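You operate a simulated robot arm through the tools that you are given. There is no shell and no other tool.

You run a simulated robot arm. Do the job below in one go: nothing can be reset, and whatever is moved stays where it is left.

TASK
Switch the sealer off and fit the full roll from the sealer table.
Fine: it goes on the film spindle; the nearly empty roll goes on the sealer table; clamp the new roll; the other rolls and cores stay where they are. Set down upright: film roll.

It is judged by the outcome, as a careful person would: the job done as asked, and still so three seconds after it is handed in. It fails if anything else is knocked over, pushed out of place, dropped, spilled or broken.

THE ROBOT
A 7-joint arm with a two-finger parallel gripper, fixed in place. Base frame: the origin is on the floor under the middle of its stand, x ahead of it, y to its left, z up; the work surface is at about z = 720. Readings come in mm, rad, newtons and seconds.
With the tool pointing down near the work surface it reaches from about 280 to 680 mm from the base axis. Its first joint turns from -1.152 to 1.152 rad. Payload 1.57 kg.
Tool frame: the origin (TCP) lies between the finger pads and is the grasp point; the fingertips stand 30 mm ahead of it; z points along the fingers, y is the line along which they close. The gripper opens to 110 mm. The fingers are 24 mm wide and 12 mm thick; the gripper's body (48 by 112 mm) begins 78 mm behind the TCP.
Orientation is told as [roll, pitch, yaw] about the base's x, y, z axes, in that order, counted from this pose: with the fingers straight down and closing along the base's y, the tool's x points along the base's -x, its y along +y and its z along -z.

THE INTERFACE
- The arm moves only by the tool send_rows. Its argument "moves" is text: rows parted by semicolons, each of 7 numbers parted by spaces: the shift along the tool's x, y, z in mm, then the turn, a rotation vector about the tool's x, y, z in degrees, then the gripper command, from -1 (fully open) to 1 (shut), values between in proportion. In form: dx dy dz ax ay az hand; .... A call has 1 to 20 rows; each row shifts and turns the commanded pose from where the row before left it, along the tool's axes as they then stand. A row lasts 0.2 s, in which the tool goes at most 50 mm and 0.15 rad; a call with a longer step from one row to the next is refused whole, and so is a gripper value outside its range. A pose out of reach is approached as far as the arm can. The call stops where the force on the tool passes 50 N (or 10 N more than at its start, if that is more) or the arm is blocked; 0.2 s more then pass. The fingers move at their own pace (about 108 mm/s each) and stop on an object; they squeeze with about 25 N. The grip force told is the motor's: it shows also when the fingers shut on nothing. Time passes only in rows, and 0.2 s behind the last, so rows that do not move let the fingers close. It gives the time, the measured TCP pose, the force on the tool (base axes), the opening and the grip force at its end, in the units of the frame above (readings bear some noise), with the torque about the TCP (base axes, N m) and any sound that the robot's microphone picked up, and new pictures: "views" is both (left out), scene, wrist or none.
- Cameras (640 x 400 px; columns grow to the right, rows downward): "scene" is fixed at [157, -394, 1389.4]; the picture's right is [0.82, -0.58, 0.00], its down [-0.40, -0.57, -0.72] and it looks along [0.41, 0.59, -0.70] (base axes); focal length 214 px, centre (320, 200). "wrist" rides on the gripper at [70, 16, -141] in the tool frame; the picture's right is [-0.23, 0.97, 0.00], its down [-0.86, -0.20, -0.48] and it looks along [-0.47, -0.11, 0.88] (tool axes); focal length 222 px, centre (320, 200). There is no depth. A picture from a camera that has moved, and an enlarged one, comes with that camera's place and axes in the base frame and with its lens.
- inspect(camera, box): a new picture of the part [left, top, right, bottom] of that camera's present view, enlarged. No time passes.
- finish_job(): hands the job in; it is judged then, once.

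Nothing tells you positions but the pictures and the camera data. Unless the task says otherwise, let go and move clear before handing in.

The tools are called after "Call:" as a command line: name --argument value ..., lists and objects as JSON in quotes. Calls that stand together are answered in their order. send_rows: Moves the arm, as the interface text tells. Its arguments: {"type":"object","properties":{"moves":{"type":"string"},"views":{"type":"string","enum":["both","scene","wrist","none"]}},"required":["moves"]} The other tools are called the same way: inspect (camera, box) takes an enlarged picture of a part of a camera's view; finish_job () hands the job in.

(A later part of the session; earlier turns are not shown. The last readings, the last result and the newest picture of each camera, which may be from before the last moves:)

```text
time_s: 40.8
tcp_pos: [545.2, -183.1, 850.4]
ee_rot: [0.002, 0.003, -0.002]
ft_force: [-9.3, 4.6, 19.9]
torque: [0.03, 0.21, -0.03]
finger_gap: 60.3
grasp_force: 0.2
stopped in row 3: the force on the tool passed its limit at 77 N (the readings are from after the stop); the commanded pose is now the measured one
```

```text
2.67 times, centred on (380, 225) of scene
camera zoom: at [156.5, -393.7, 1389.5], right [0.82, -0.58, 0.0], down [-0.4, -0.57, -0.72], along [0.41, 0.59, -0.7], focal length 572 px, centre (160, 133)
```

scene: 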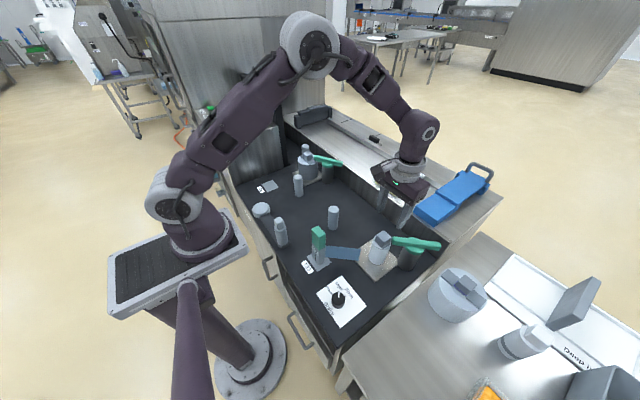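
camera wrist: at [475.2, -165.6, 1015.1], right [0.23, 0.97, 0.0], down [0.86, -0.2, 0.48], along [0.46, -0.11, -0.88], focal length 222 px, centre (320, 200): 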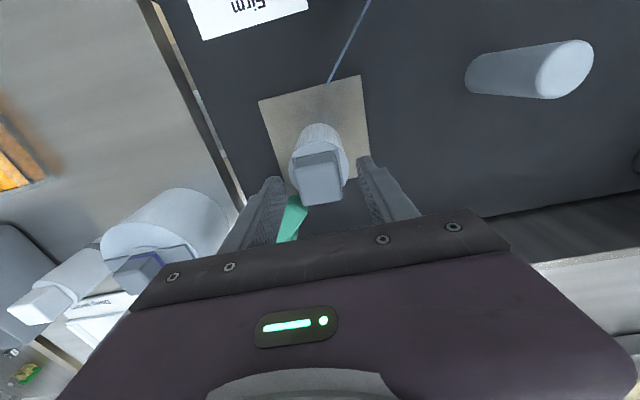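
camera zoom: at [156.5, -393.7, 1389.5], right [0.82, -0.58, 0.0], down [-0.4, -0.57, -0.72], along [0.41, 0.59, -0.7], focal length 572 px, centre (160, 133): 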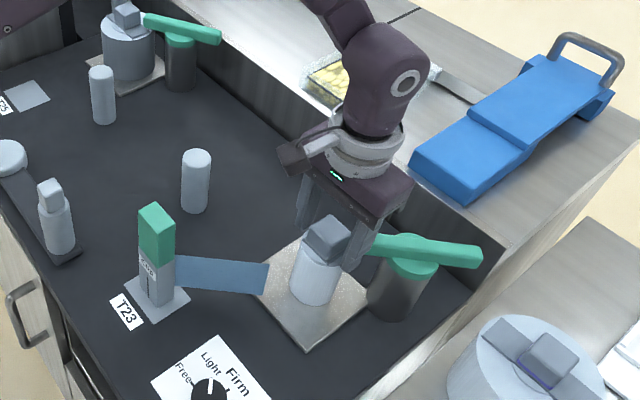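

The fingertips seem to be resting on something level at z≈820 around the roll, so I won't push lower. The cube still reaches about 25 mm into the fingers, so I'll rise 2 mm and close on it here.

Call:
send_rows --moves "0 0 -2 0 0 0 -0.1; 0 0 0 0 0 0 1; 0 0 0 0 0 0 1; 0 0 0 0 0 0 1"

Call:
inspect --camera "scene" --box '[360, 190, 430, 270]'

Call:
inspect --camera "wrist" --box '[260, 120, 380, 230]'

```text
time_s: 41.8
tcp_pos: [545.8, -184.2, 850.5]
ee_rot: [0.001, 0.001, 0.0]
ft_force: [-0.2, 0.0, 0.1]
torque: [0.02, 0.01, -0.01]
finger_gap: 35.3
grasp_force: 24.9
camera wrist: at [478.5, -168.8, 992.6], right [0.23, 0.97, 0.0], down [0.86, -0.2, 0.48], along [0.46, -0.11, -0.88], focal length 222 px, centre (320, 200)
```

scene: 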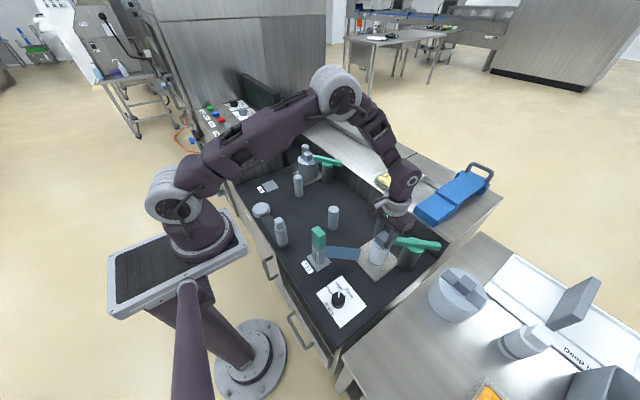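
wrist: 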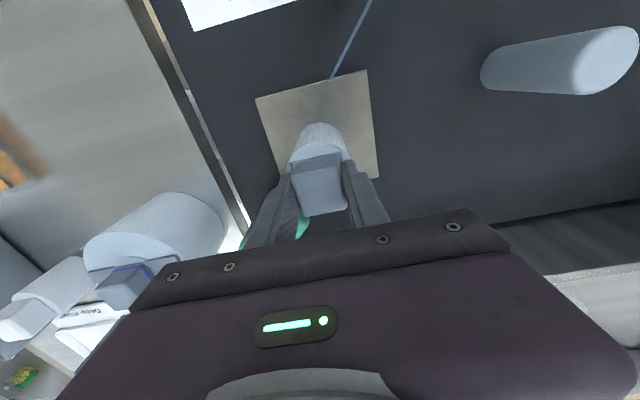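

```text
5.00 times, centred on (395, 230) of scene
camera zoom: at [157.1, -394.0, 1389.4], right [0.82, -0.58, 0.0], down [-0.4, -0.57, -0.72], along [0.41, 0.59, -0.7], focal length 1072 px, centre (-55, 50)
```

zoom: 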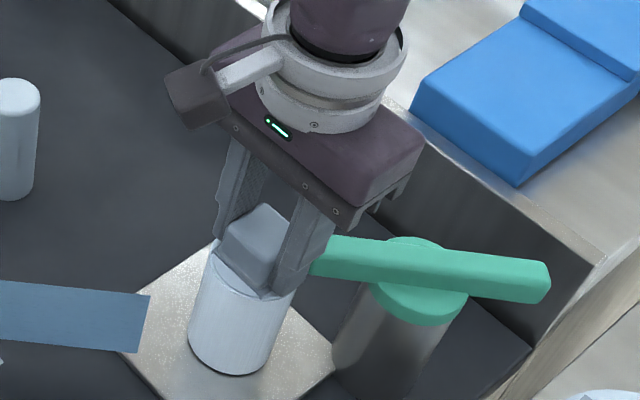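

```text
3.64 times, centred on (320, 175) of wrist
camera zoom: at [478.5, -168.8, 992.6], right [0.23, 0.97, 0.0], down [0.86, -0.2, 0.48], along [0.46, -0.11, -0.88], focal length 808 px, centre (320, 291)
```

zoom: 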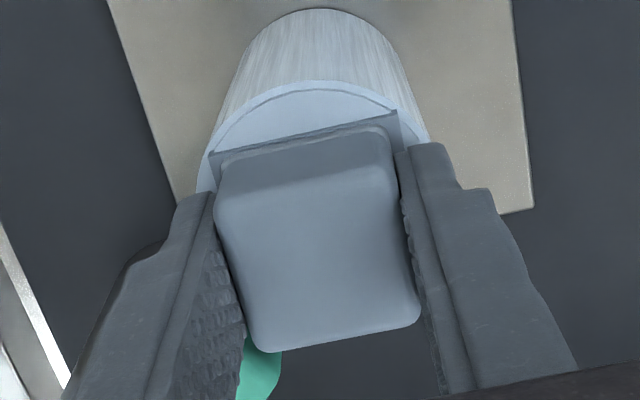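

I've gripped the cube: gap 35 mm, 25 N, no residual load. That means the roll top is really nearer z≈820. Now a slow lift of 20 mm, watching the load.

Call:
send_rows --moves "0 0 -5 0 0 0 1; 0 0 -7 0 0 0 1; 0 0 -8 0 0 0 1; 0 0 0 0 0 0 1" --views "none"

Call:
inspect --camera "scene" --box '[350, 190, 440, 280]'

```text
time_s: 42.8
tcp_pos: [545.7, -183.0, 870.0]
ee_rot: [0.002, 0.005, -0.001]
ft_force: [-3.6, -0.8, -16.8]
torque: [0.39, 0.36, -0.08]
finger_gap: 35.4
grasp_force: 25.1
```

```text
4.44 times, centred on (395, 235) of scene
camera zoom: at [157.3, -394.1, 1389.3], right [0.82, -0.58, 0.0], down [-0.4, -0.57, -0.72], along [0.41, 0.59, -0.7], focal length 953 px, centre (-13, 44)
```

zoom: 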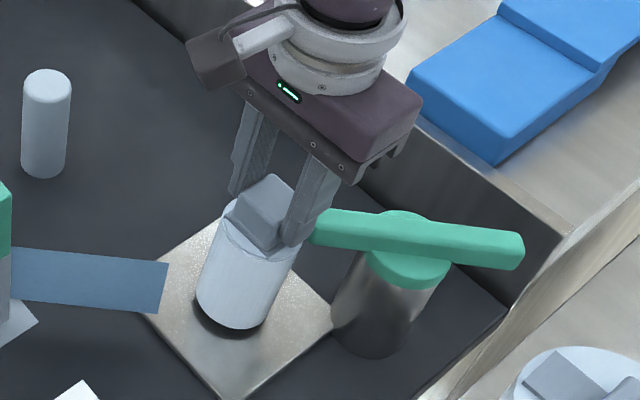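

The load rose to 17 N with the roll tilting: the lever is really holding it down, so it must be opened first. I'll set the roll back down and release it.

Call:
send_rows --moves "0 0 7 0 0 0 1; 0 0 7 0 0 0 1; 0 0 5.5 0 0 0 1; 0 0 0 0 0 0 1" --views "none"

Call:
inspect --camera "scene" --box '[350, 190, 440, 280]'

```text
time_s: 43.8
tcp_pos: [546.0, -183.4, 852.4]
ee_rot: [-0.003, 0.0, 0.001]
ft_force: [4.0, -3.5, 17.9]
torque: [-0.04, -0.12, -0.02]
finger_gap: 35.4
grasp_force: 24.8
```

```text
4.44 times, centred on (395, 235) of scene
camera zoom: at [156.8, -393.9, 1389.4], right [0.82, -0.58, 0.0], down [-0.4, -0.57, -0.72], along [0.41, 0.59, -0.7], focal length 953 px, centre (-13, 44)
```

zoom: 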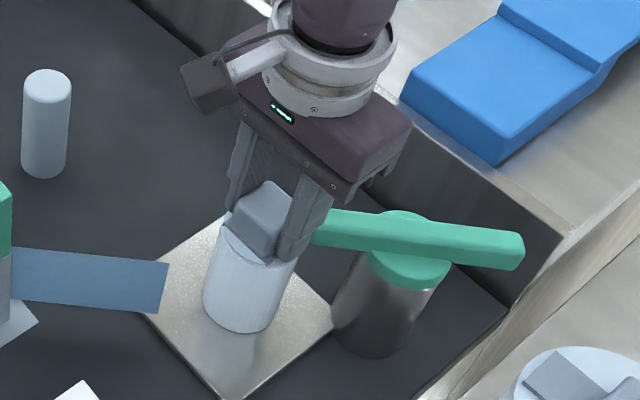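

The roll is seated again. I'll release and rise clear.

Call:
send_rows --moves "0 0 -1.5 0 0 0 1; 0 0 0 0 0 0 -0.1; 0 0 0 0 0 0 -0.1; 0 0 -20 0 0 0 -0.1; 0 0 -40 0 0 0 -0.1; 0 0 -40 0 0 0 -0.1; 0 0 0 0 0 0 -0.1"

Call:
inspect --camera "scene" --box '[350, 190, 440, 280]'

Call:
inspect --camera "wrist" --box '[200, 40, 420, 240]'

```text
time_s: 45.4
tcp_pos: [545.8, -182.3, 954.6]
ee_rot: [-0.001, 0.002, -0.002]
ft_force: [-0.3, 1.0, 0.3]
torque: [0.0, 0.01, -0.01]
finger_gap: 60.6
grasp_force: 0.1
camera wrist: at [477.5, -168.0, 1095.9], right [0.23, 0.97, 0.0], down [0.86, -0.2, 0.48], along [0.46, -0.11, -0.88], focal length 222 px, centre (320, 200)
```

scene: 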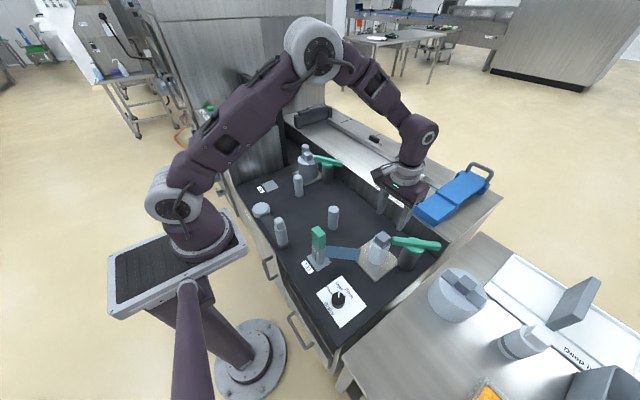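
wrist: 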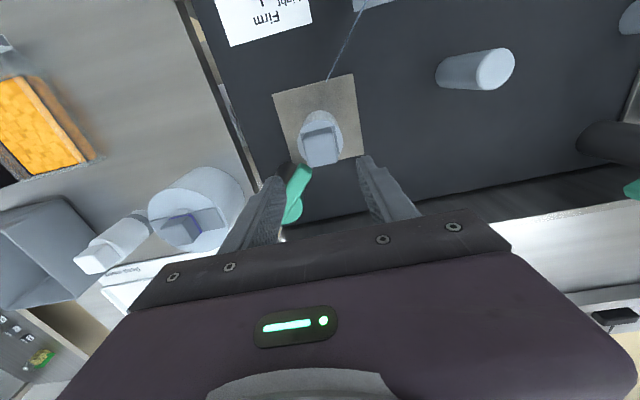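

```text
4.44 times, centred on (395, 235) of scene
camera zoom: at [157.0, -394.0, 1389.4], right [0.82, -0.58, 0.0], down [-0.4, -0.57, -0.72], along [0.41, 0.59, -0.7], focal length 953 px, centre (-13, 44)
```

zoom: 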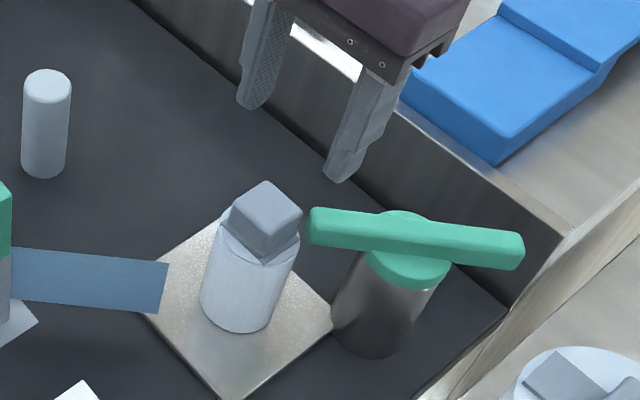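

```text
2.00 times, centred on (310, 140) of wrist
camera zoom: at [477.5, -168.0, 1095.9], right [0.23, 0.97, 0.0], down [0.86, -0.2, 0.48], along [0.46, -0.11, -0.88], focal length 444 px, centre (340, 320)
```

zoom: 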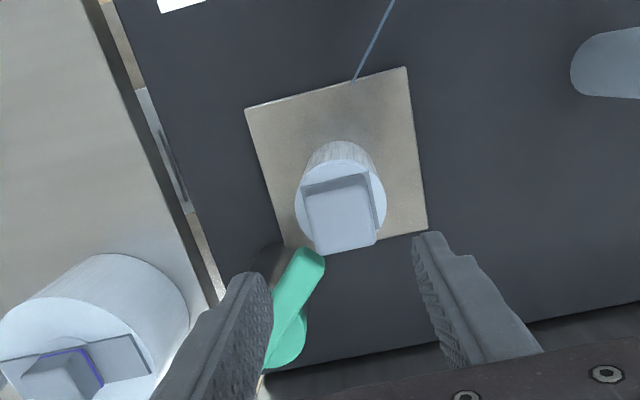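

Everything is back in place. The lever end presses on the roll's edge, so I'll close the fingers and come down beside the lever again. This time I'll keep the tips at z≈830, above the roll's top level.

Call:
send_rows --moves "-31 -4 10 0 0 0 1; -31 -9 25 0 0 0 1; 0 0 20 0 0 0 1; 0 0 20 0 0 0 1; 0 0 10 0 0 0 1; 0 0 9 0 0 0 1; 0 0 0 0 0 0 1" --views "wrist"

Call:
inspect --camera "scene" --box '[350, 190, 440, 280]'

Call:
inspect --camera "wrist" --box '[200, 40, 420, 240]'

```text
time_s: 47.0
tcp_pos: [608.1, -192.7, 858.7]
ee_rot: [0.001, 0.002, -0.001]
ft_force: [-0.7, 0.1, -0.3]
torque: [0.0, -0.03, 0.01]
finger_gap: 0.2
grasp_force: 20.6
camera wrist: at [540.6, -178.6, 999.9], right [0.23, 0.97, 0.0], down [0.86, -0.2, 0.48], along [0.46, -0.11, -0.88], focal length 222 px, centre (320, 200)
```

wrist: 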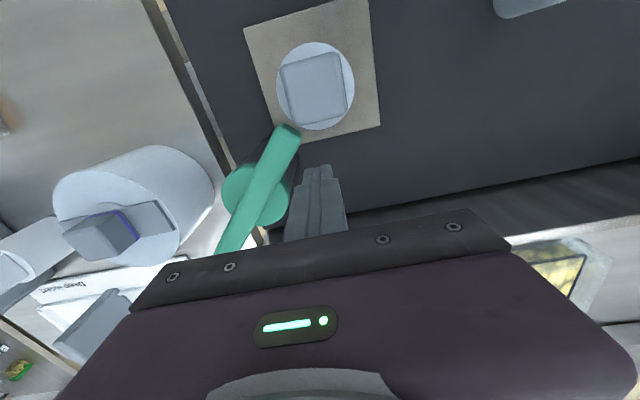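

```text
4.44 times, centred on (395, 235) of scene
camera zoom: at [157.0, -394.0, 1389.4], right [0.82, -0.58, 0.0], down [-0.4, -0.57, -0.72], along [0.41, 0.59, -0.7], focal length 953 px, centre (-13, 44)
```

zoom: 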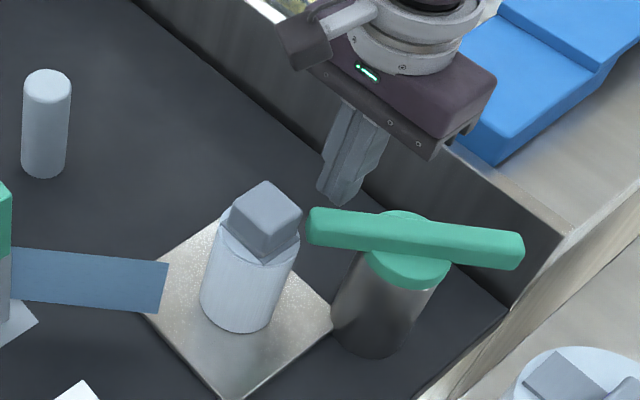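

```text
2.00 times, centred on (310, 140) of wrist
camera zoom: at [540.6, -178.6, 999.9], right [0.23, 0.97, 0.0], down [0.86, -0.2, 0.48], along [0.46, -0.11, -0.88], focal length 444 px, centre (340, 320)
```

zoom: 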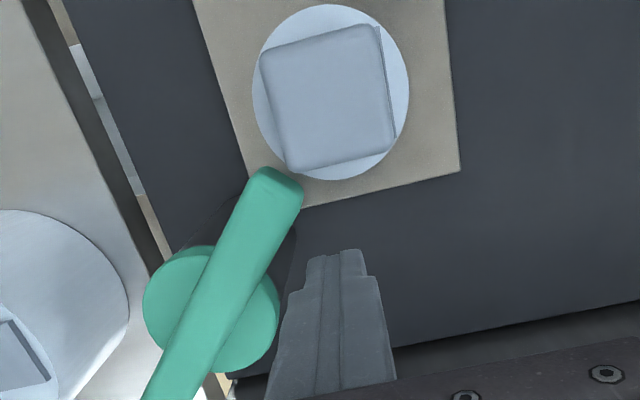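

At z≈859 there's no contact. Now I'll push gently toward -x,-y against the lever's side.

Call:
send_rows --moves "5 -5 0 0 0 0 1; 4 -5 0 0 0 0 1; 4 -4 0 0 0 0 1; 4 -4 0 0 0 0 1; 0 0 0 0 0 0 1" --views "none"

Call:
inspect --camera "wrist" --box '[200, 40, 420, 240]'

Call:
inspect --camera "scene" --box '[350, 190, 440, 280]'

```text
time_s: 48.2
tcp_pos: [589.7, -213.9, 857.9]
ee_rot: [0.0, 0.001, -0.003]
ft_force: [0.9, 0.5, -0.4]
torque: [0.01, 0.03, -0.04]
finger_gap: 0.2
grasp_force: 21.7
```

```text
2.00 times, centred on (310, 140) of wrist
camera zoom: at [523.0, -198.7, 1000.1], right [0.23, 0.97, 0.0], down [0.86, -0.2, 0.48], along [0.46, -0.11, -0.88], focal length 444 px, centre (340, 320)
```

zoom: 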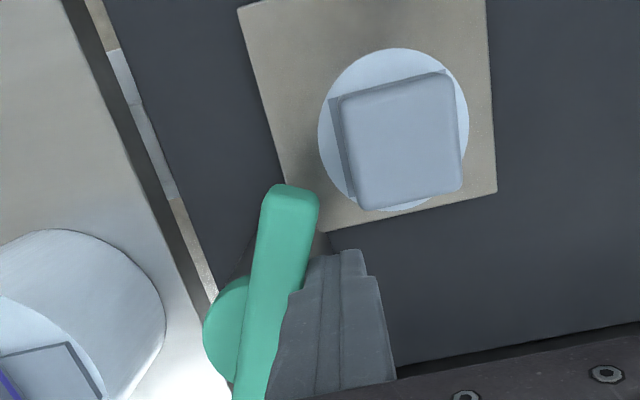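

```text
4.44 times, centred on (395, 235) of scene
camera zoom: at [157.0, -394.0, 1389.4], right [0.82, -0.58, 0.0], down [-0.4, -0.57, -0.72], along [0.41, 0.59, -0.7], focal length 953 px, centre (-13, 44)
```

zoom: 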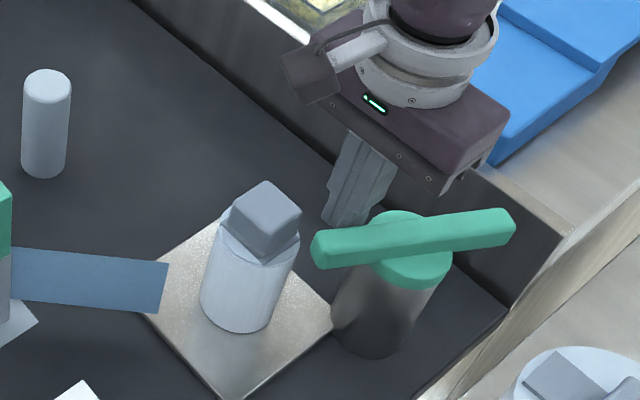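

The lever swings freely this way. I'll follow the arc to open it about 90°.

Call:
send_rows --moves "11.7 -6.1 0 0 0 0 1; 7 -10 0 0 0 0 1; 4.3 -11.6 0 0 0 0 1; 1.1 -12.4 0 0 0 0 1; -2.1 -12 0 0 0 0 1; 0 0 0 0 0 0 1" --views "none"

Call:
inspect --camera "wrist" --box '[200, 40, 420, 240]'

Call:
inspect --camera "scene" --box '[350, 190, 440, 280]'

```text
time_s: 49.6
tcp_pos: [569.2, -265.3, 856.9]
ee_rot: [0.004, 0.003, 0.001]
ft_force: [-10.7, 16.2, 10.2]
torque: [-0.01, -0.03, 0.08]
finger_gap: 0.0
grasp_force: 21.3
```

```text
2.00 times, centred on (310, 140) of wrist
camera zoom: at [501.3, -250.2, 999.6], right [0.23, 0.97, 0.0], down [0.86, -0.2, 0.47], along [0.46, -0.11, -0.88], focal length 444 px, centre (340, 320)
```

zoom: 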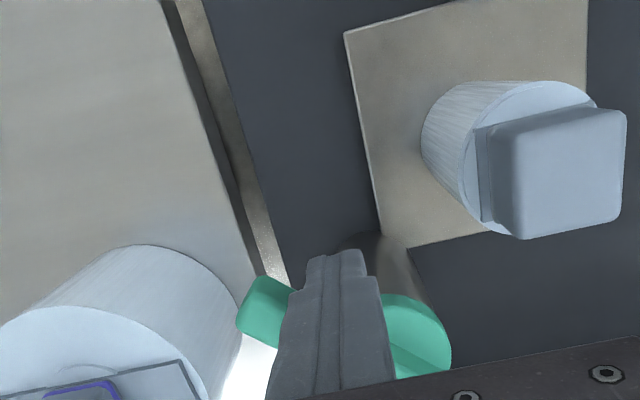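

```text
4.44 times, centred on (395, 235) of scene
camera zoom: at [156.6, -393.5, 1389.6], right [0.82, -0.58, 0.0], down [-0.4, -0.57, -0.72], along [0.41, 0.59, -0.7], focal length 953 px, centre (-13, 44)
```

zoom: 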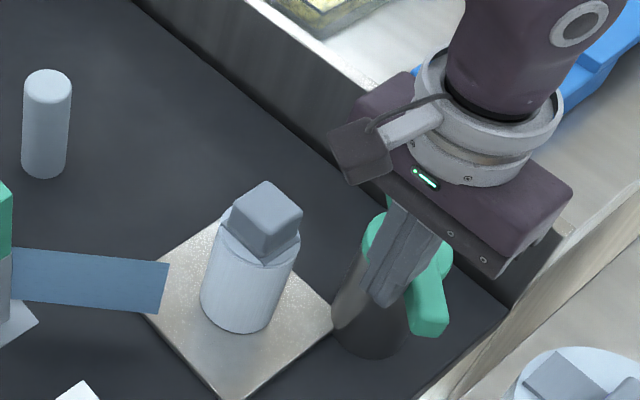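

The lever has reached its open stop, about 90° from the roll. I'll back off, lift, and return above the old roll's cube with fingers half open.

Call:
send_rows --moves "0 8 0 0 0 0 1; 0 0 -30 0 0 0 1; 0 0 -40 0 0 0 1; 11 37 0 0 0 0 -0.1; 12 37 0 0 0 0 -0.1; 0 0 0 0 0 0 -0.1"

Call:
inspect --camera "wrist" --box '[200, 40, 420, 240]'

Call:
inspect --camera "scene" --box '[350, 190, 440, 280]'

```text
time_s: 51.0
tcp_pos: [546.4, -183.8, 927.4]
ee_rot: [-0.002, 0.003, -0.002]
ft_force: [-0.7, -0.2, -0.3]
torque: [-0.04, 0.03, -0.01]
finger_gap: 60.7
grasp_force: 0.0
camera wrist: at [478.3, -169.0, 1069.3], right [0.23, 0.97, 0.0], down [0.86, -0.2, 0.48], along [0.46, -0.11, -0.88], focal length 222 px, centre (320, 200)
```

scene: 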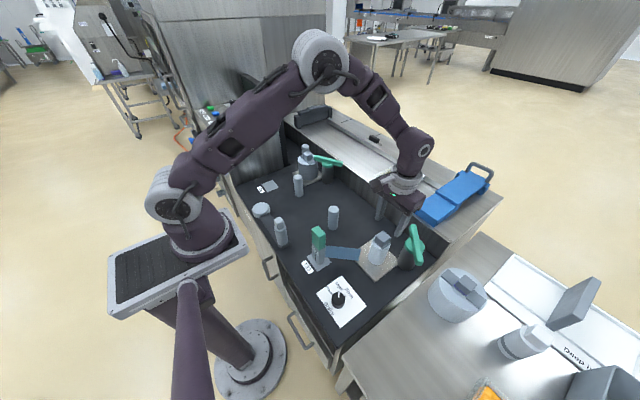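
wrist: 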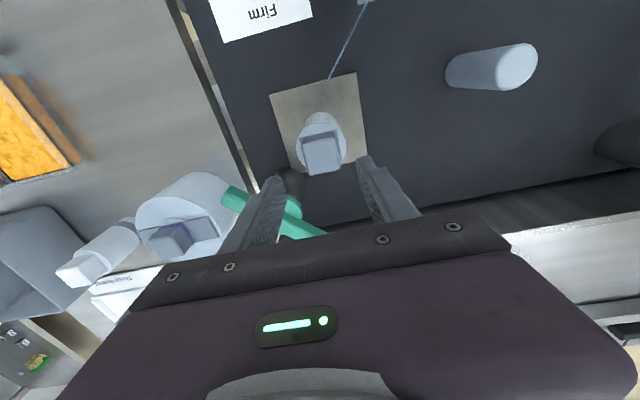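

```text
2.00 times, centred on (310, 140) of wrist
camera zoom: at [478.3, -169.0, 1069.3], right [0.23, 0.97, 0.0], down [0.86, -0.2, 0.48], along [0.46, -0.11, -0.88], focal length 444 px, centre (340, 320)
```

zoom: 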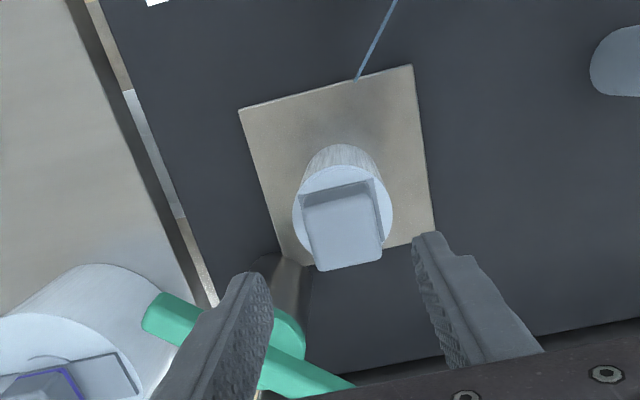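

```text
4.44 times, centred on (395, 235) of scene
camera zoom: at [157.0, -394.0, 1389.4], right [0.82, -0.58, 0.0], down [-0.4, -0.57, -0.72], along [0.41, 0.59, -0.7], focal length 953 px, centre (-13, 44)
```

zoom: 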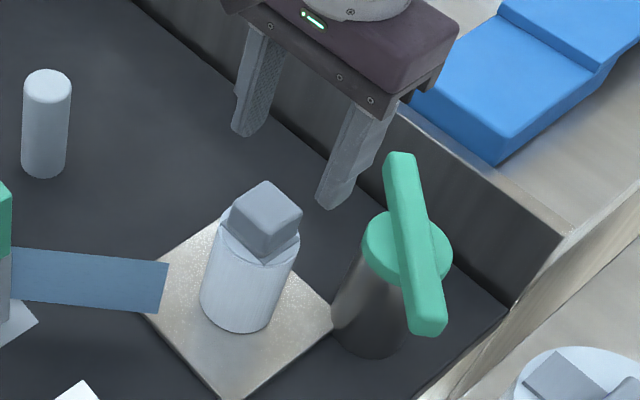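

The lever is now perpendicular to the roll and clear. I'll descend to z≈853 over the cube and close.

Call:
send_rows --moves "0 1 30 0 0 0 -0.1; 0 0 25 0 0 0 -0.1; 0 0 12 0 0 0 -0.1; 0 0 7 0 0 0 -0.1; 0 0 0 0 0 0 -0.1; 0 0 0 0 0 0 1; 0 0 0 0 0 0 1; 0 0 0 0 0 0 1" --views "none"

```text
time_s: 52.8
tcp_pos: [545.8, -181.5, 853.6]
ee_rot: [0.001, 0.0, -0.001]
ft_force: [0.4, 0.1, 0.2]
torque: [-0.02, 0.02, -0.03]
finger_gap: 35.4
grasp_force: 24.6
```

Call:
send_rows --moves "0 0 -5 0 0 0 1; 0 0 -10 0 0 0 1; 0 0 -10 0 0 0 1; 0 0 0 0 0 0 1" --views "none"

Call:
inspect --camera "scene" --box '[350, 190, 440, 280]'

```text
time_s: 53.8
tcp_pos: [545.0, -182.3, 880.6]
ee_rot: [-0.001, 0.003, -0.001]
ft_force: [0.8, 0.6, -0.7]
torque: [0.02, 0.02, -0.03]
finger_gap: 35.2
grasp_force: 25.1
```

```text
4.44 times, centred on (395, 235) of scene
camera zoom: at [157.1, -394.0, 1389.4], right [0.82, -0.58, 0.0], down [-0.4, -0.57, -0.72], along [0.41, 0.59, -0.7], focal length 953 px, centre (-13, 44)
```

zoom: 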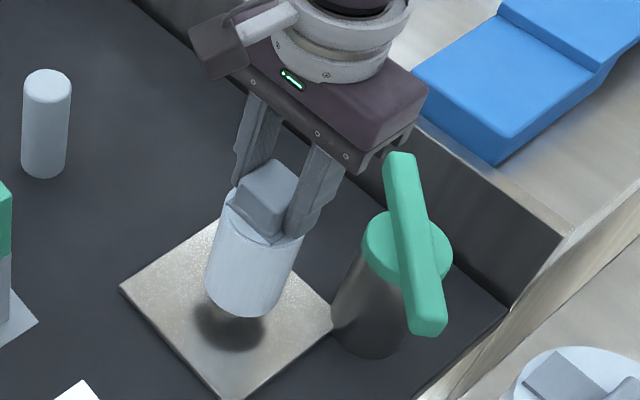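

The old roll lifts freely now (the film strip also detached from it). I'll raise it well clear of the spindle.

Call:
send_rows --moves "0 0 -25 0 0 0 1; 0 0 -30 0 0 0 1; 0 0 -30 0 0 0 1; 0 0 -30 0 0 0 1; 0 0 0 0 0 0 1"

Call:
inspect --camera "scene" --box '[290, 180, 440, 300]'

Call:
inspect --camera "wrist" --box '[200, 40, 420, 240]'

```text
time_s: 55.0
tcp_pos: [543.2, -186.5, 996.8]
ee_rot: [0.001, 0.003, -0.001]
ft_force: [0.2, 0.2, -1.3]
torque: [0.01, 0.01, -0.02]
finger_gap: 35.2
grasp_force: 24.8
camera wrist: at [475.7, -170.7, 1138.2], right [0.23, 0.97, 0.0], down [0.86, -0.2, 0.48], along [0.46, -0.11, -0.88], focal length 222 px, centre (320, 200)
```

scene: 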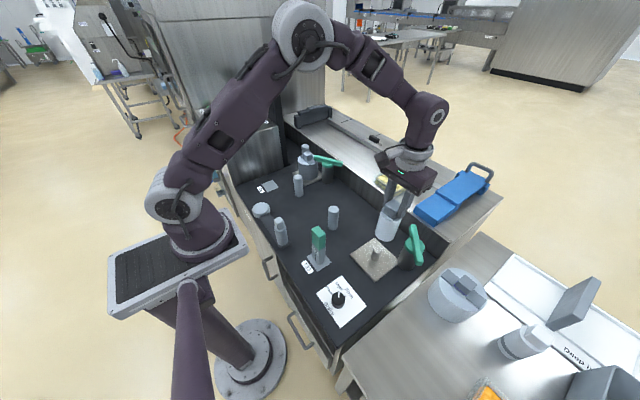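
wrist: 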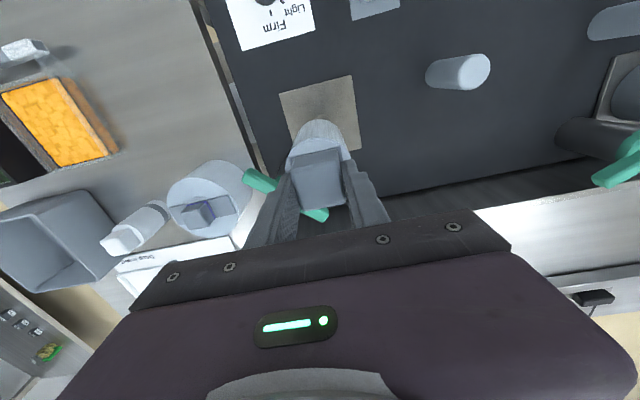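

```text
3.33 times, centred on (365, 240) of scene
camera zoom: at [157.1, -394.0, 1389.4], right [0.82, -0.58, 0.0], down [-0.4, -0.57, -0.72], along [0.41, 0.59, -0.7], focal length 715 px, centre (170, 67)
```

zoom: 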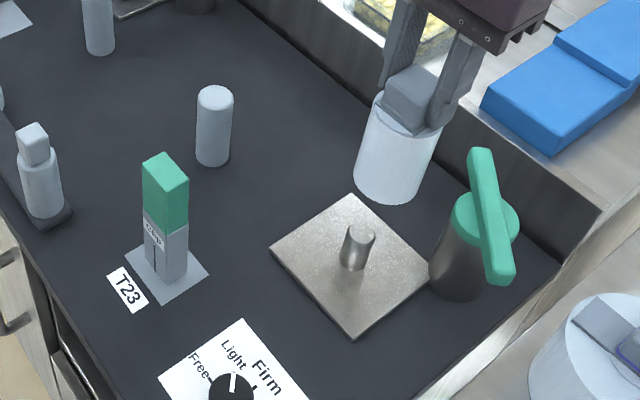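

```text
2.00 times, centred on (310, 140) of wrist
camera zoom: at [475.7, -170.7, 1138.2], right [0.23, 0.97, 0.0], down [0.86, -0.2, 0.48], along [0.46, -0.11, -0.88], focal length 444 px, centre (340, 320)
```

zoom: 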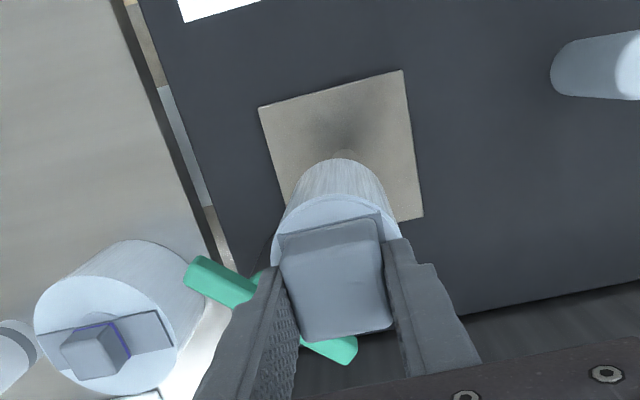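

The old roll (about 0.13 kg) is off and the short spindle pin shows on the plate near (540, -182). I'll carry the roll to a free spot on the steel table around (440, -430), clear of the trays and the full roll.

Call:
send_rows --moves "0 0 -35 0 0 0 1; 17.2 -40.6 0 0 0 0 1; 17.2 -40.6 0 0 0 0 1; 17.2 -40.6 0 0 0 0 1; 17.2 -40.6 0 0 0 0 1; 17.2 -40.6 0 0 0 0 1; 17.2 -40.6 0 0 0 0 1; 0 0 0 0 0 0 1; 0 0 0 0 0 0 1"

Call:
inspect --camera "wrist" --box '[140, 0, 480, 220]'

```text
time_s: 57.0
tcp_pos: [442.1, -428.7, 1029.0]
ee_rot: [0.001, 0.002, -0.002]
ft_force: [-0.3, 0.1, -1.0]
torque: [0.0, 0.0, -0.01]
finger_gap: 35.0
grasp_force: 24.8
camera wrist: at [375.1, -414.0, 1170.2], right [0.23, 0.97, 0.0], down [0.86, -0.2, 0.48], along [0.46, -0.11, -0.88], focal length 222 px, centre (320, 200)
```

scene: 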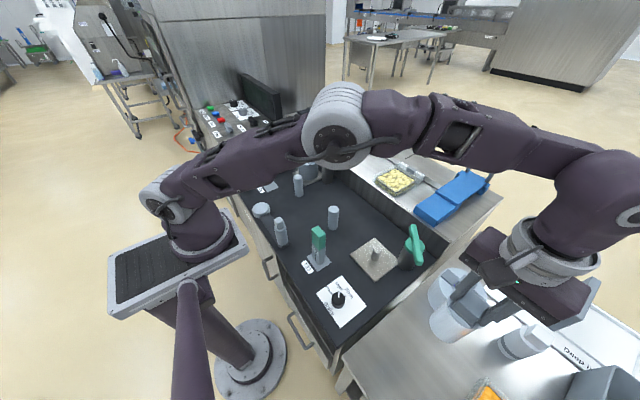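
wrist: 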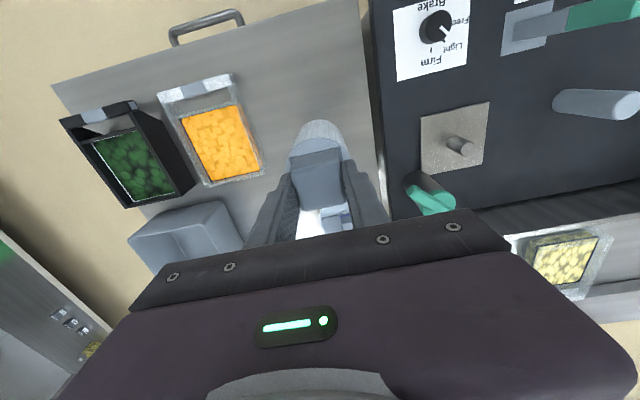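

```text
1.82 times, centred on (310, 110) of wrist
camera zoom: at [375.1, -414.0, 1170.2], right [0.23, 0.97, 0.0], down [0.86, -0.2, 0.48], along [0.46, -0.11, -0.88], focal length 404 px, centre (338, 364)
```

zoom: 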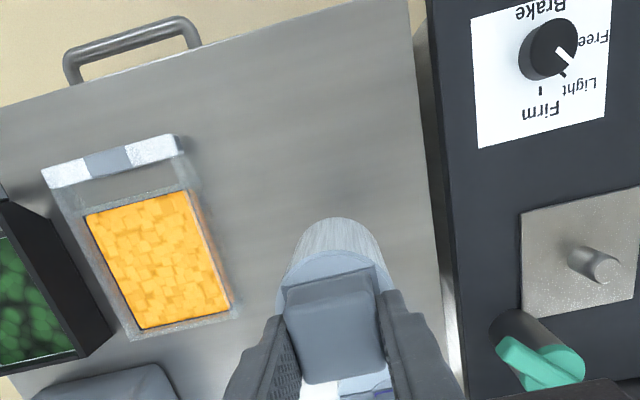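

The drop-off spot at (440, -429) is clear by about 100 mm all round. I'll lower most of the way, then approach the table slowly.

Call:
send_rows --moves "0 0 37 0 0 0 1; 0 0 37 0 0 0 1; 0 0 37 0 0 0 1; 0 0 34 0 0 0 1; 0 0 10 0 0 0 1; 0 0 10 0 0 0 1; 0 0 0 0 0 0 1" --views "none"

Call:
inspect --camera "scene" --box '[400, 220, 640, 400]'

```text
time_s: 58.6
tcp_pos: [441.5, -426.0, 865.5]
ee_rot: [0.001, 0.001, -0.003]
ft_force: [0.8, 0.6, -1.3]
torque: [-0.02, 0.06, 0.02]
finger_gap: 35.3
grasp_force: 24.7
```

```text
2.22 times, centred on (520, 310) of scene
camera zoom: at [157.1, -394.0, 1389.4], right [0.82, -0.58, 0.0], down [-0.4, -0.57, -0.72], along [0.41, 0.59, -0.7], focal length 477 px, centre (-124, -44)
```

zoom: 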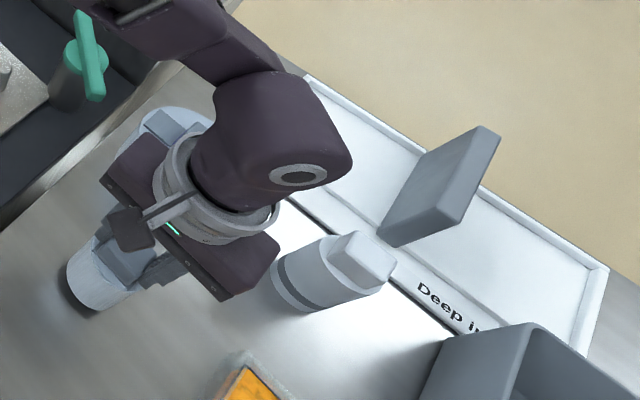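

The roll is just above the table. I'll lower it a few millimetres at a time until it touches.

Call:
send_rows --moves "0 0 4 0 0 0 1; 0 0 4 0 0 0 1; 0 0 0 0 0 0 1" --views "none"

```text
time_s: 59.4
tcp_pos: [442.9, -426.0, 856.8]
ee_rot: [0.001, 0.003, -0.003]
ft_force: [-0.4, -0.3, -0.3]
torque: [0.02, -0.04, 0.05]
finger_gap: 35.5
grasp_force: 25.2
```

Call:
send_rows --moves "0 0 2.5 0 0 0 1; 0 0 2.5 0 0 0 1; 0 0 0 0 0 0 1" --views "none"

```text
time_s: 60.2
tcp_pos: [442.8, -427.3, 851.3]
ee_rot: [0.001, 0.003, -0.002]
ft_force: [0.1, 0.5, -1.0]
torque: [0.01, -0.06, -0.03]
finger_gap: 35.1
grasp_force: 25.2
```

Call:
send_rows --moves "0 0 2.5 0 0 0 1; 0 0 2.5 0 0 0 1; 0 0 0 0 0 0 1" --views "none"

Call:
inspect --camera "scene" --box '[410, 290, 500, 360]'

```text
time_s: 61.0
tcp_pos: [442.6, -427.1, 847.9]
ee_rot: [-0.002, 0.001, -0.002]
ft_force: [-0.3, 0.1, -1.3]
torque: [0.01, 0.02, -0.02]
finger_gap: 35.5
grasp_force: 24.9
```

```text
5.71 times, centred on (455, 325) of scene
camera zoom: at [157.1, -394.0, 1389.4], right [0.82, -0.58, 0.0], down [-0.4, -0.57, -0.72], along [0.41, 0.59, -0.7], focal length 1226 px, centre (-451, -514)
```

zoom: 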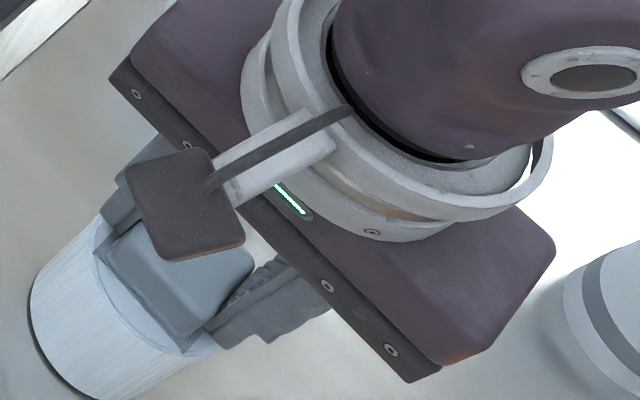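

Call:
send_rows --moves "0 0 2 0 0 0 1; 0 0 2 0 0 0 1; 0 0 0 0 0 0 1" --views "none"

```text
time_s: 61.8
tcp_pos: [443.1, -426.3, 843.6]
ee_rot: [-0.001, -0.001, -0.001]
ft_force: [-0.7, 3.8, 19.9]
torque: [0.13, -0.02, -0.01]
finger_gap: 35.7
grasp_force: 25.3
```

It's on the table (20 N contact). I'll ease off 1 mm, release, and rise straight up.

Call:
send_rows --moves "0 0 -1 0 0 0 1; 0 0 0 0 0 0 0.2; 0 0 0 0 0 0 -0.1; 0 0 0 0 0 0 -0.1; 0 0 -20 0 0 0 -0.1; 0 0 -40 0 0 0 -0.1; 0 0 -45 0 0 0 -0.1; 0 0 -45 0 0 0 -0.1; 0 0 0 0 0 0 -0.1"

Call:
inspect --camera "scene" --box '[400, 220, 640, 400]'

Call:
inspect --camera "wrist" --box '[140, 0, 480, 220]'

```text
time_s: 63.8
tcp_pos: [443.3, -426.3, 996.2]
ee_rot: [0.0, 0.003, 0.0]
ft_force: [-0.3, -1.1, -0.3]
torque: [0.02, 0.01, -0.02]
finger_gap: 60.6
grasp_force: 0.1
camera wrist: at [375.7, -412.3, 1138.1], right [0.23, 0.97, 0.0], down [0.86, -0.2, 0.48], along [0.46, -0.11, -0.88], focal length 222 px, centre (320, 200)
```

scene: 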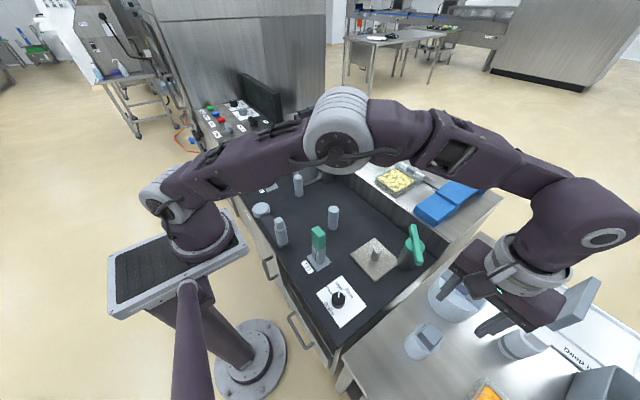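
wrist: 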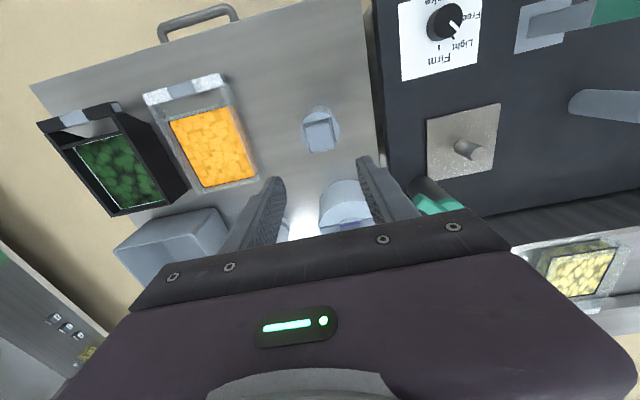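

```text
2.22 times, centred on (520, 310) of scene
camera zoom: at [157.0, -394.0, 1389.4], right [0.82, -0.58, 0.0], down [-0.4, -0.57, -0.72], along [0.41, 0.59, -0.7], focal length 477 px, centre (-124, -44)
```

zoom: 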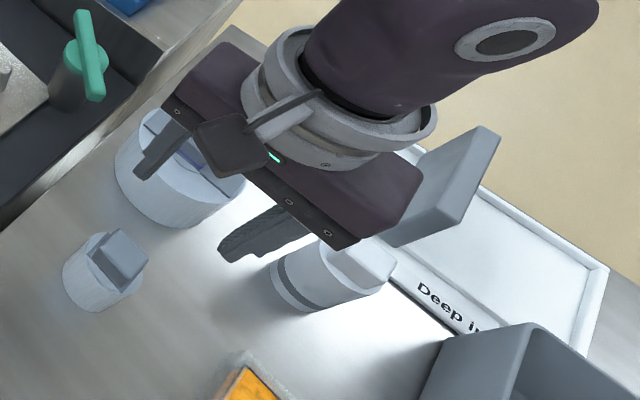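

```text
1.82 times, centred on (310, 110) of wrist
camera zoom: at [375.7, -412.3, 1138.1], right [0.23, 0.97, 0.0], down [0.86, -0.2, 0.48], along [0.46, -0.11, -0.88], focal length 404 px, centre (338, 364)
```

zoom: 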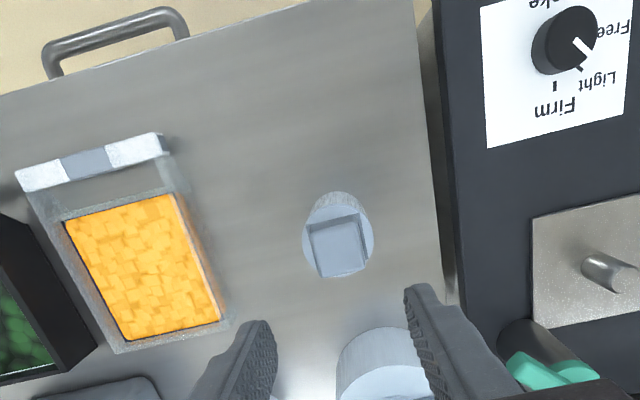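

The old roll stands upright on the table at about (439, -427). Before fetching the full roll, I'll view the spindle pin straight from above to pin down its position.

Call:
send_rows --moves "-17.2 40.6 0 0 0 0 -0.1; -17.2 40.6 0 0 0 0 -0.1; -17.2 40.6 0 0 0 0 -0.1; -17.2 40.6 0 0 0 0 -0.1; -17.2 40.6 0 0 0 0 -0.1; -17.2 40.6 0 0 0 0 -0.1; 0 0 30 0 0 0 -0.1; 0 0 0 0 0 0 -0.1"

Call:
inspect --camera "wrist" --box '[240, 60, 400, 200]'

Call:
inspect --camera "scene" --box '[340, 220, 430, 290]'

Call:
inspect --camera "scene" --box '[390, 250, 560, 380]'

```text
time_s: 65.6
tcp_pos: [544.9, -183.6, 960.6]
ee_rot: [0.001, 0.003, -0.001]
ft_force: [-0.2, -0.1, -0.5]
torque: [0.0, 0.01, 0.02]
finger_gap: 60.4
grasp_force: 0.0
camera wrist: at [478.1, -169.2, 1101.9], right [0.23, 0.97, 0.0], down [0.86, -0.2, 0.48], along [0.46, -0.11, -0.88], focal length 222 px, centre (320, 200)
```

scene: 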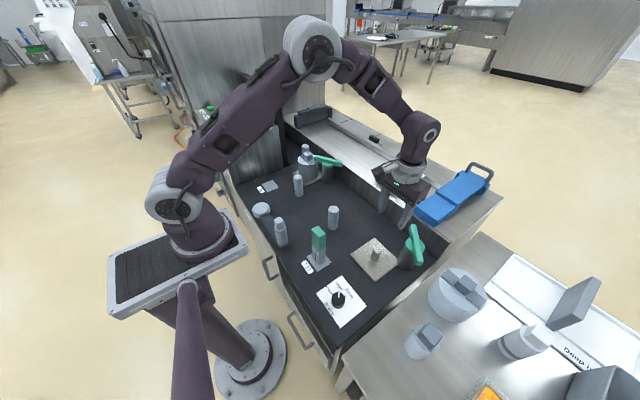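
wrist: 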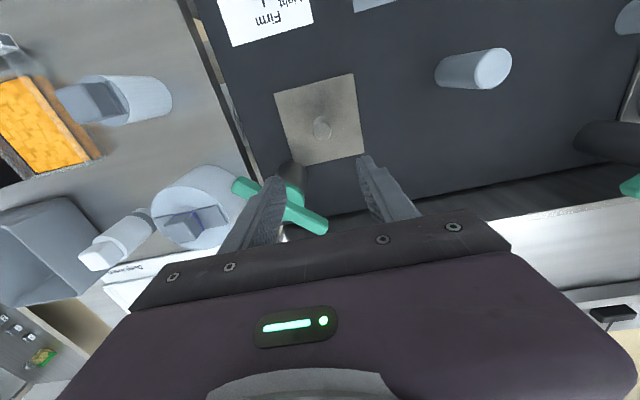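

```text
2.86 times, centred on (320, 130) of wrist
camera zoom: at [478.1, -169.2, 1101.9], right [0.23, 0.97, 0.0], down [0.86, -0.2, 0.48], along [0.46, -0.11, -0.88], focal length 635 px, centre (320, 400)
```

zoom: 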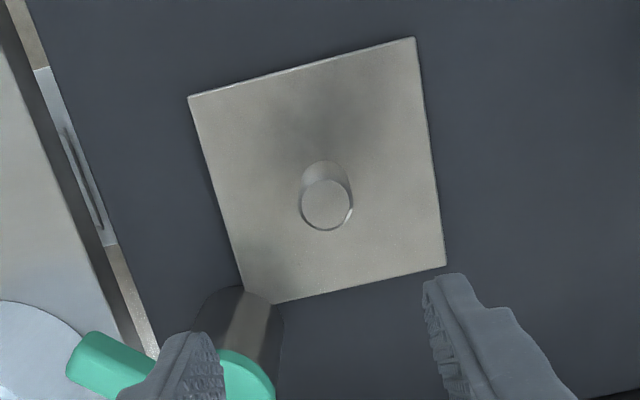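

```text
5.71 times, centred on (385, 255) of scene
camera zoom: at [157.1, -394.0, 1389.4], right [0.82, -0.58, 0.0], down [-0.4, -0.57, -0.72], along [0.41, 0.59, -0.7], focal length 1226 px, centre (-51, -114)
```

zoom: 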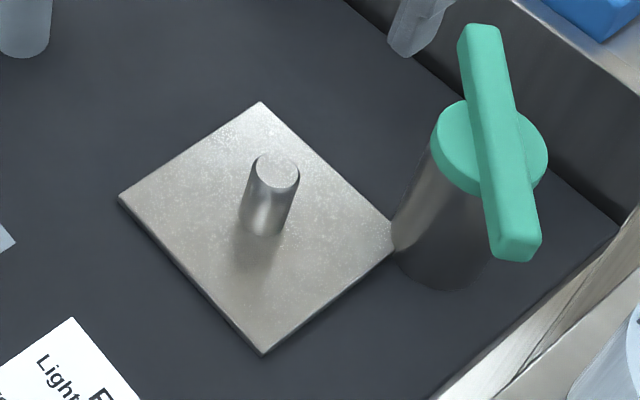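

```text
3.08 times, centred on (475, 315) of scene
camera zoom: at [157.1, -394.0, 1389.4], right [0.82, -0.58, 0.0], down [-0.4, -0.57, -0.72], along [0.41, 0.59, -0.7], focal length 660 px, centre (-157, -154)
```

zoom: 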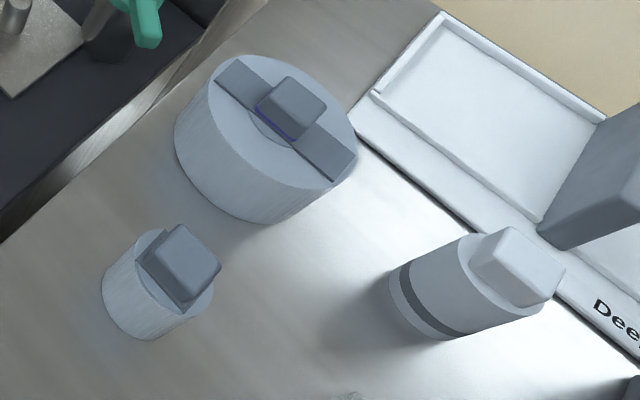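

The spindle pin is centred at about (542, -181), 24 mm across and 60 mm tall. Now I'll tilt the tool 20° for reach and move to a pre-grasp above the full roll's cube.

Call:
send_rows --moves "0 0 0 0 -8 0 -0.1; 0 0 0 0 -8 0 -0.1; 0 0 0 0 -4 0 -0.1; -3.1 -37.2 1.1 0 0 0 -0.1; -3.1 -37.2 1.1 0 0 0 -0.1; -3.1 -37.2 1.1 0 0 0 -0.1; -3.1 -37.2 1.1 0 0 0 -0.1; -3.1 -37.2 1.1 0 0 0 -0.1; -3.1 -37.2 1.1 0 0 0 -0.1; 0 0 0 0 0 0 -0.1"

Call:
inspect --camera "wrist" --box '[200, 40, 440, 220]'

```text
time_s: 67.8
tcp_pos: [564.3, -407.5, 964.7]
ee_rot: [0.002, -0.347, -0.001]
ft_force: [-0.4, 0.0, -0.7]
torque: [0.02, 0.0, -0.01]
finger_gap: 60.3
grasp_force: 0.0
camera wrist: at [453.3, -393.1, 1073.2], right [0.21, 0.97, 0.08], down [0.64, -0.2, 0.74], along [0.74, -0.11, -0.67], focal length 222 px, centre (320, 200)
```

scene: 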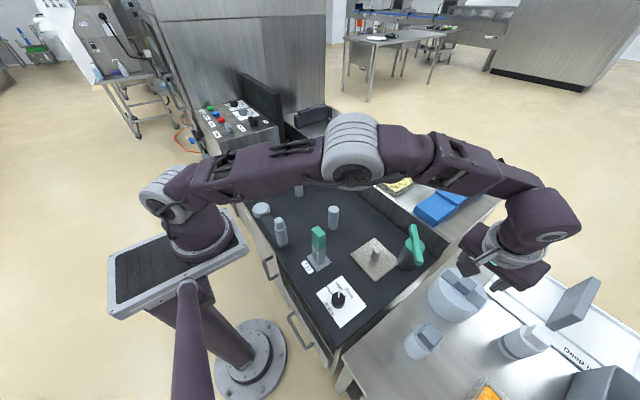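
wrist: 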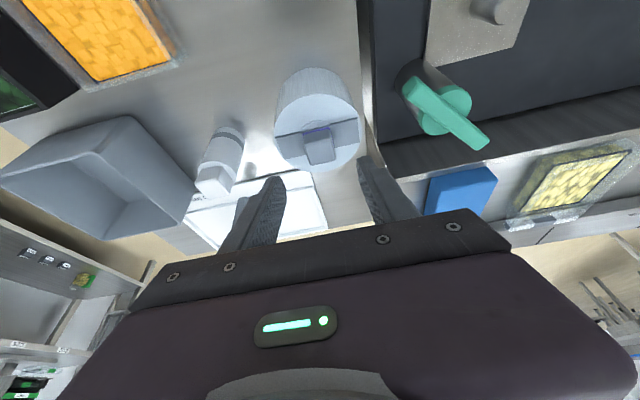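

```text
2.22 times, centred on (320, 130) of wrist
camera zoom: at [453.3, -393.1, 1073.2], right [0.21, 0.97, 0.08], down [0.64, -0.2, 0.74], along [0.74, -0.11, -0.67], focal length 494 px, centre (320, 356)
```

zoom: 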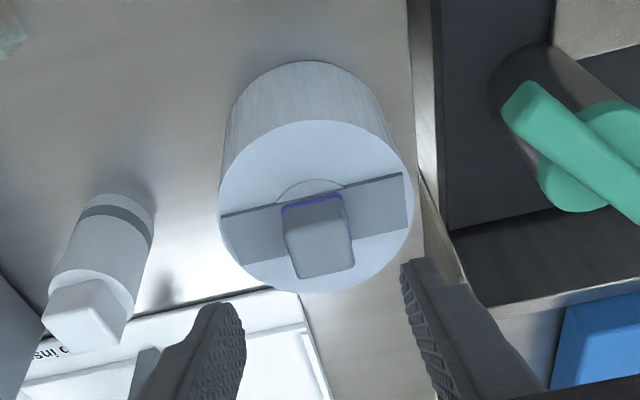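

The full roll (about 116 mm across) has its cube centred near (617, -410), squared to the axes. I'll approach along the tool axis most of the way and check alignment.

Call:
send_rows --moves "-1.5 -1 30 0 0 0 -0.1; -1.5 -1 30 0 0 0 -0.1; -1 -0.5 25 0 0 0 -0.1; 0 0 0 0 0 0 -0.1"

Call:
inspect --camera "wrist" --box '[220, 80, 420, 240]'

Call:
inspect --camera "scene" --box '[420, 220, 540, 330]'

```text
time_s: 68.8
tcp_pos: [598.3, -409.6, 884.4]
ee_rot: [-0.001, -0.347, -0.002]
ft_force: [-0.2, -0.3, 0.3]
torque: [-0.02, -0.03, 0.01]
finger_gap: 60.5
grasp_force: 0.0
camera wrist: at [486.5, -394.3, 993.5], right [0.21, 0.97, 0.08], down [0.64, -0.2, 0.74], along [0.74, -0.11, -0.67], focal length 222 px, centre (320, 200)
```

scene: 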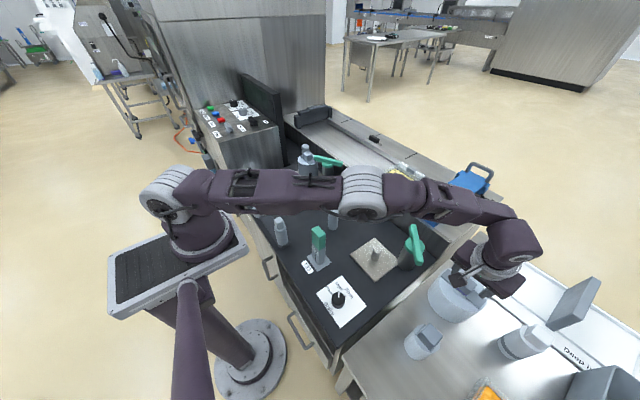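
wrist: 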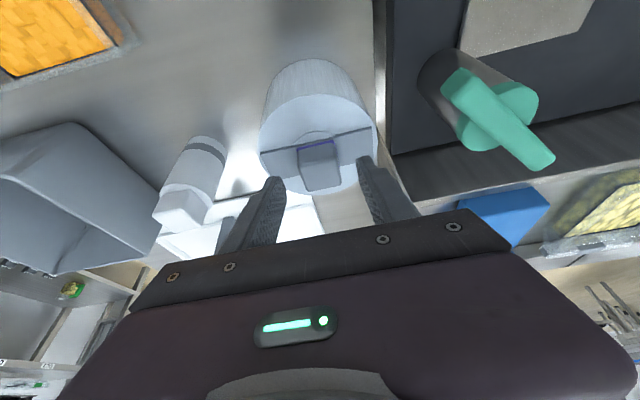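

```text
2.50 times, centred on (320, 160) of wrist
camera zoom: at [486.5, -394.3, 993.5], right [0.21, 0.97, 0.08], down [0.64, -0.2, 0.74], along [0.74, -0.11, -0.67], focal length 555 px, centre (320, 300)
```

zoom: 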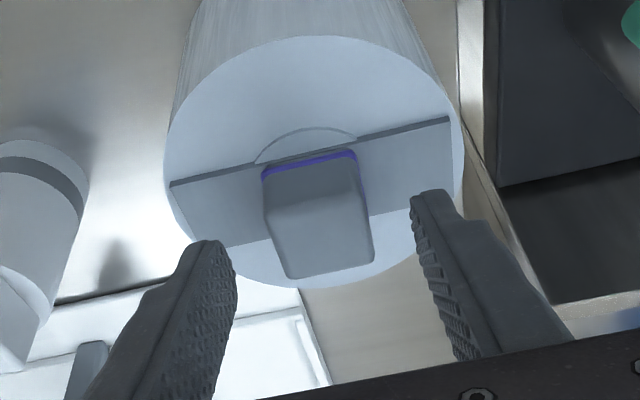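

```text
3.64 times, centred on (480, 275) of scene
camera zoom: at [157.1, -394.0, 1389.4], right [0.82, -0.58, 0.0], down [-0.4, -0.57, -0.72], along [0.41, 0.59, -0.7], focal length 780 px, centre (-262, -73)
```

zoom: 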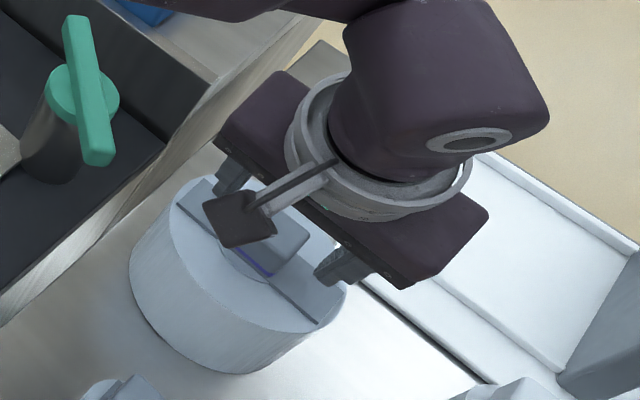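

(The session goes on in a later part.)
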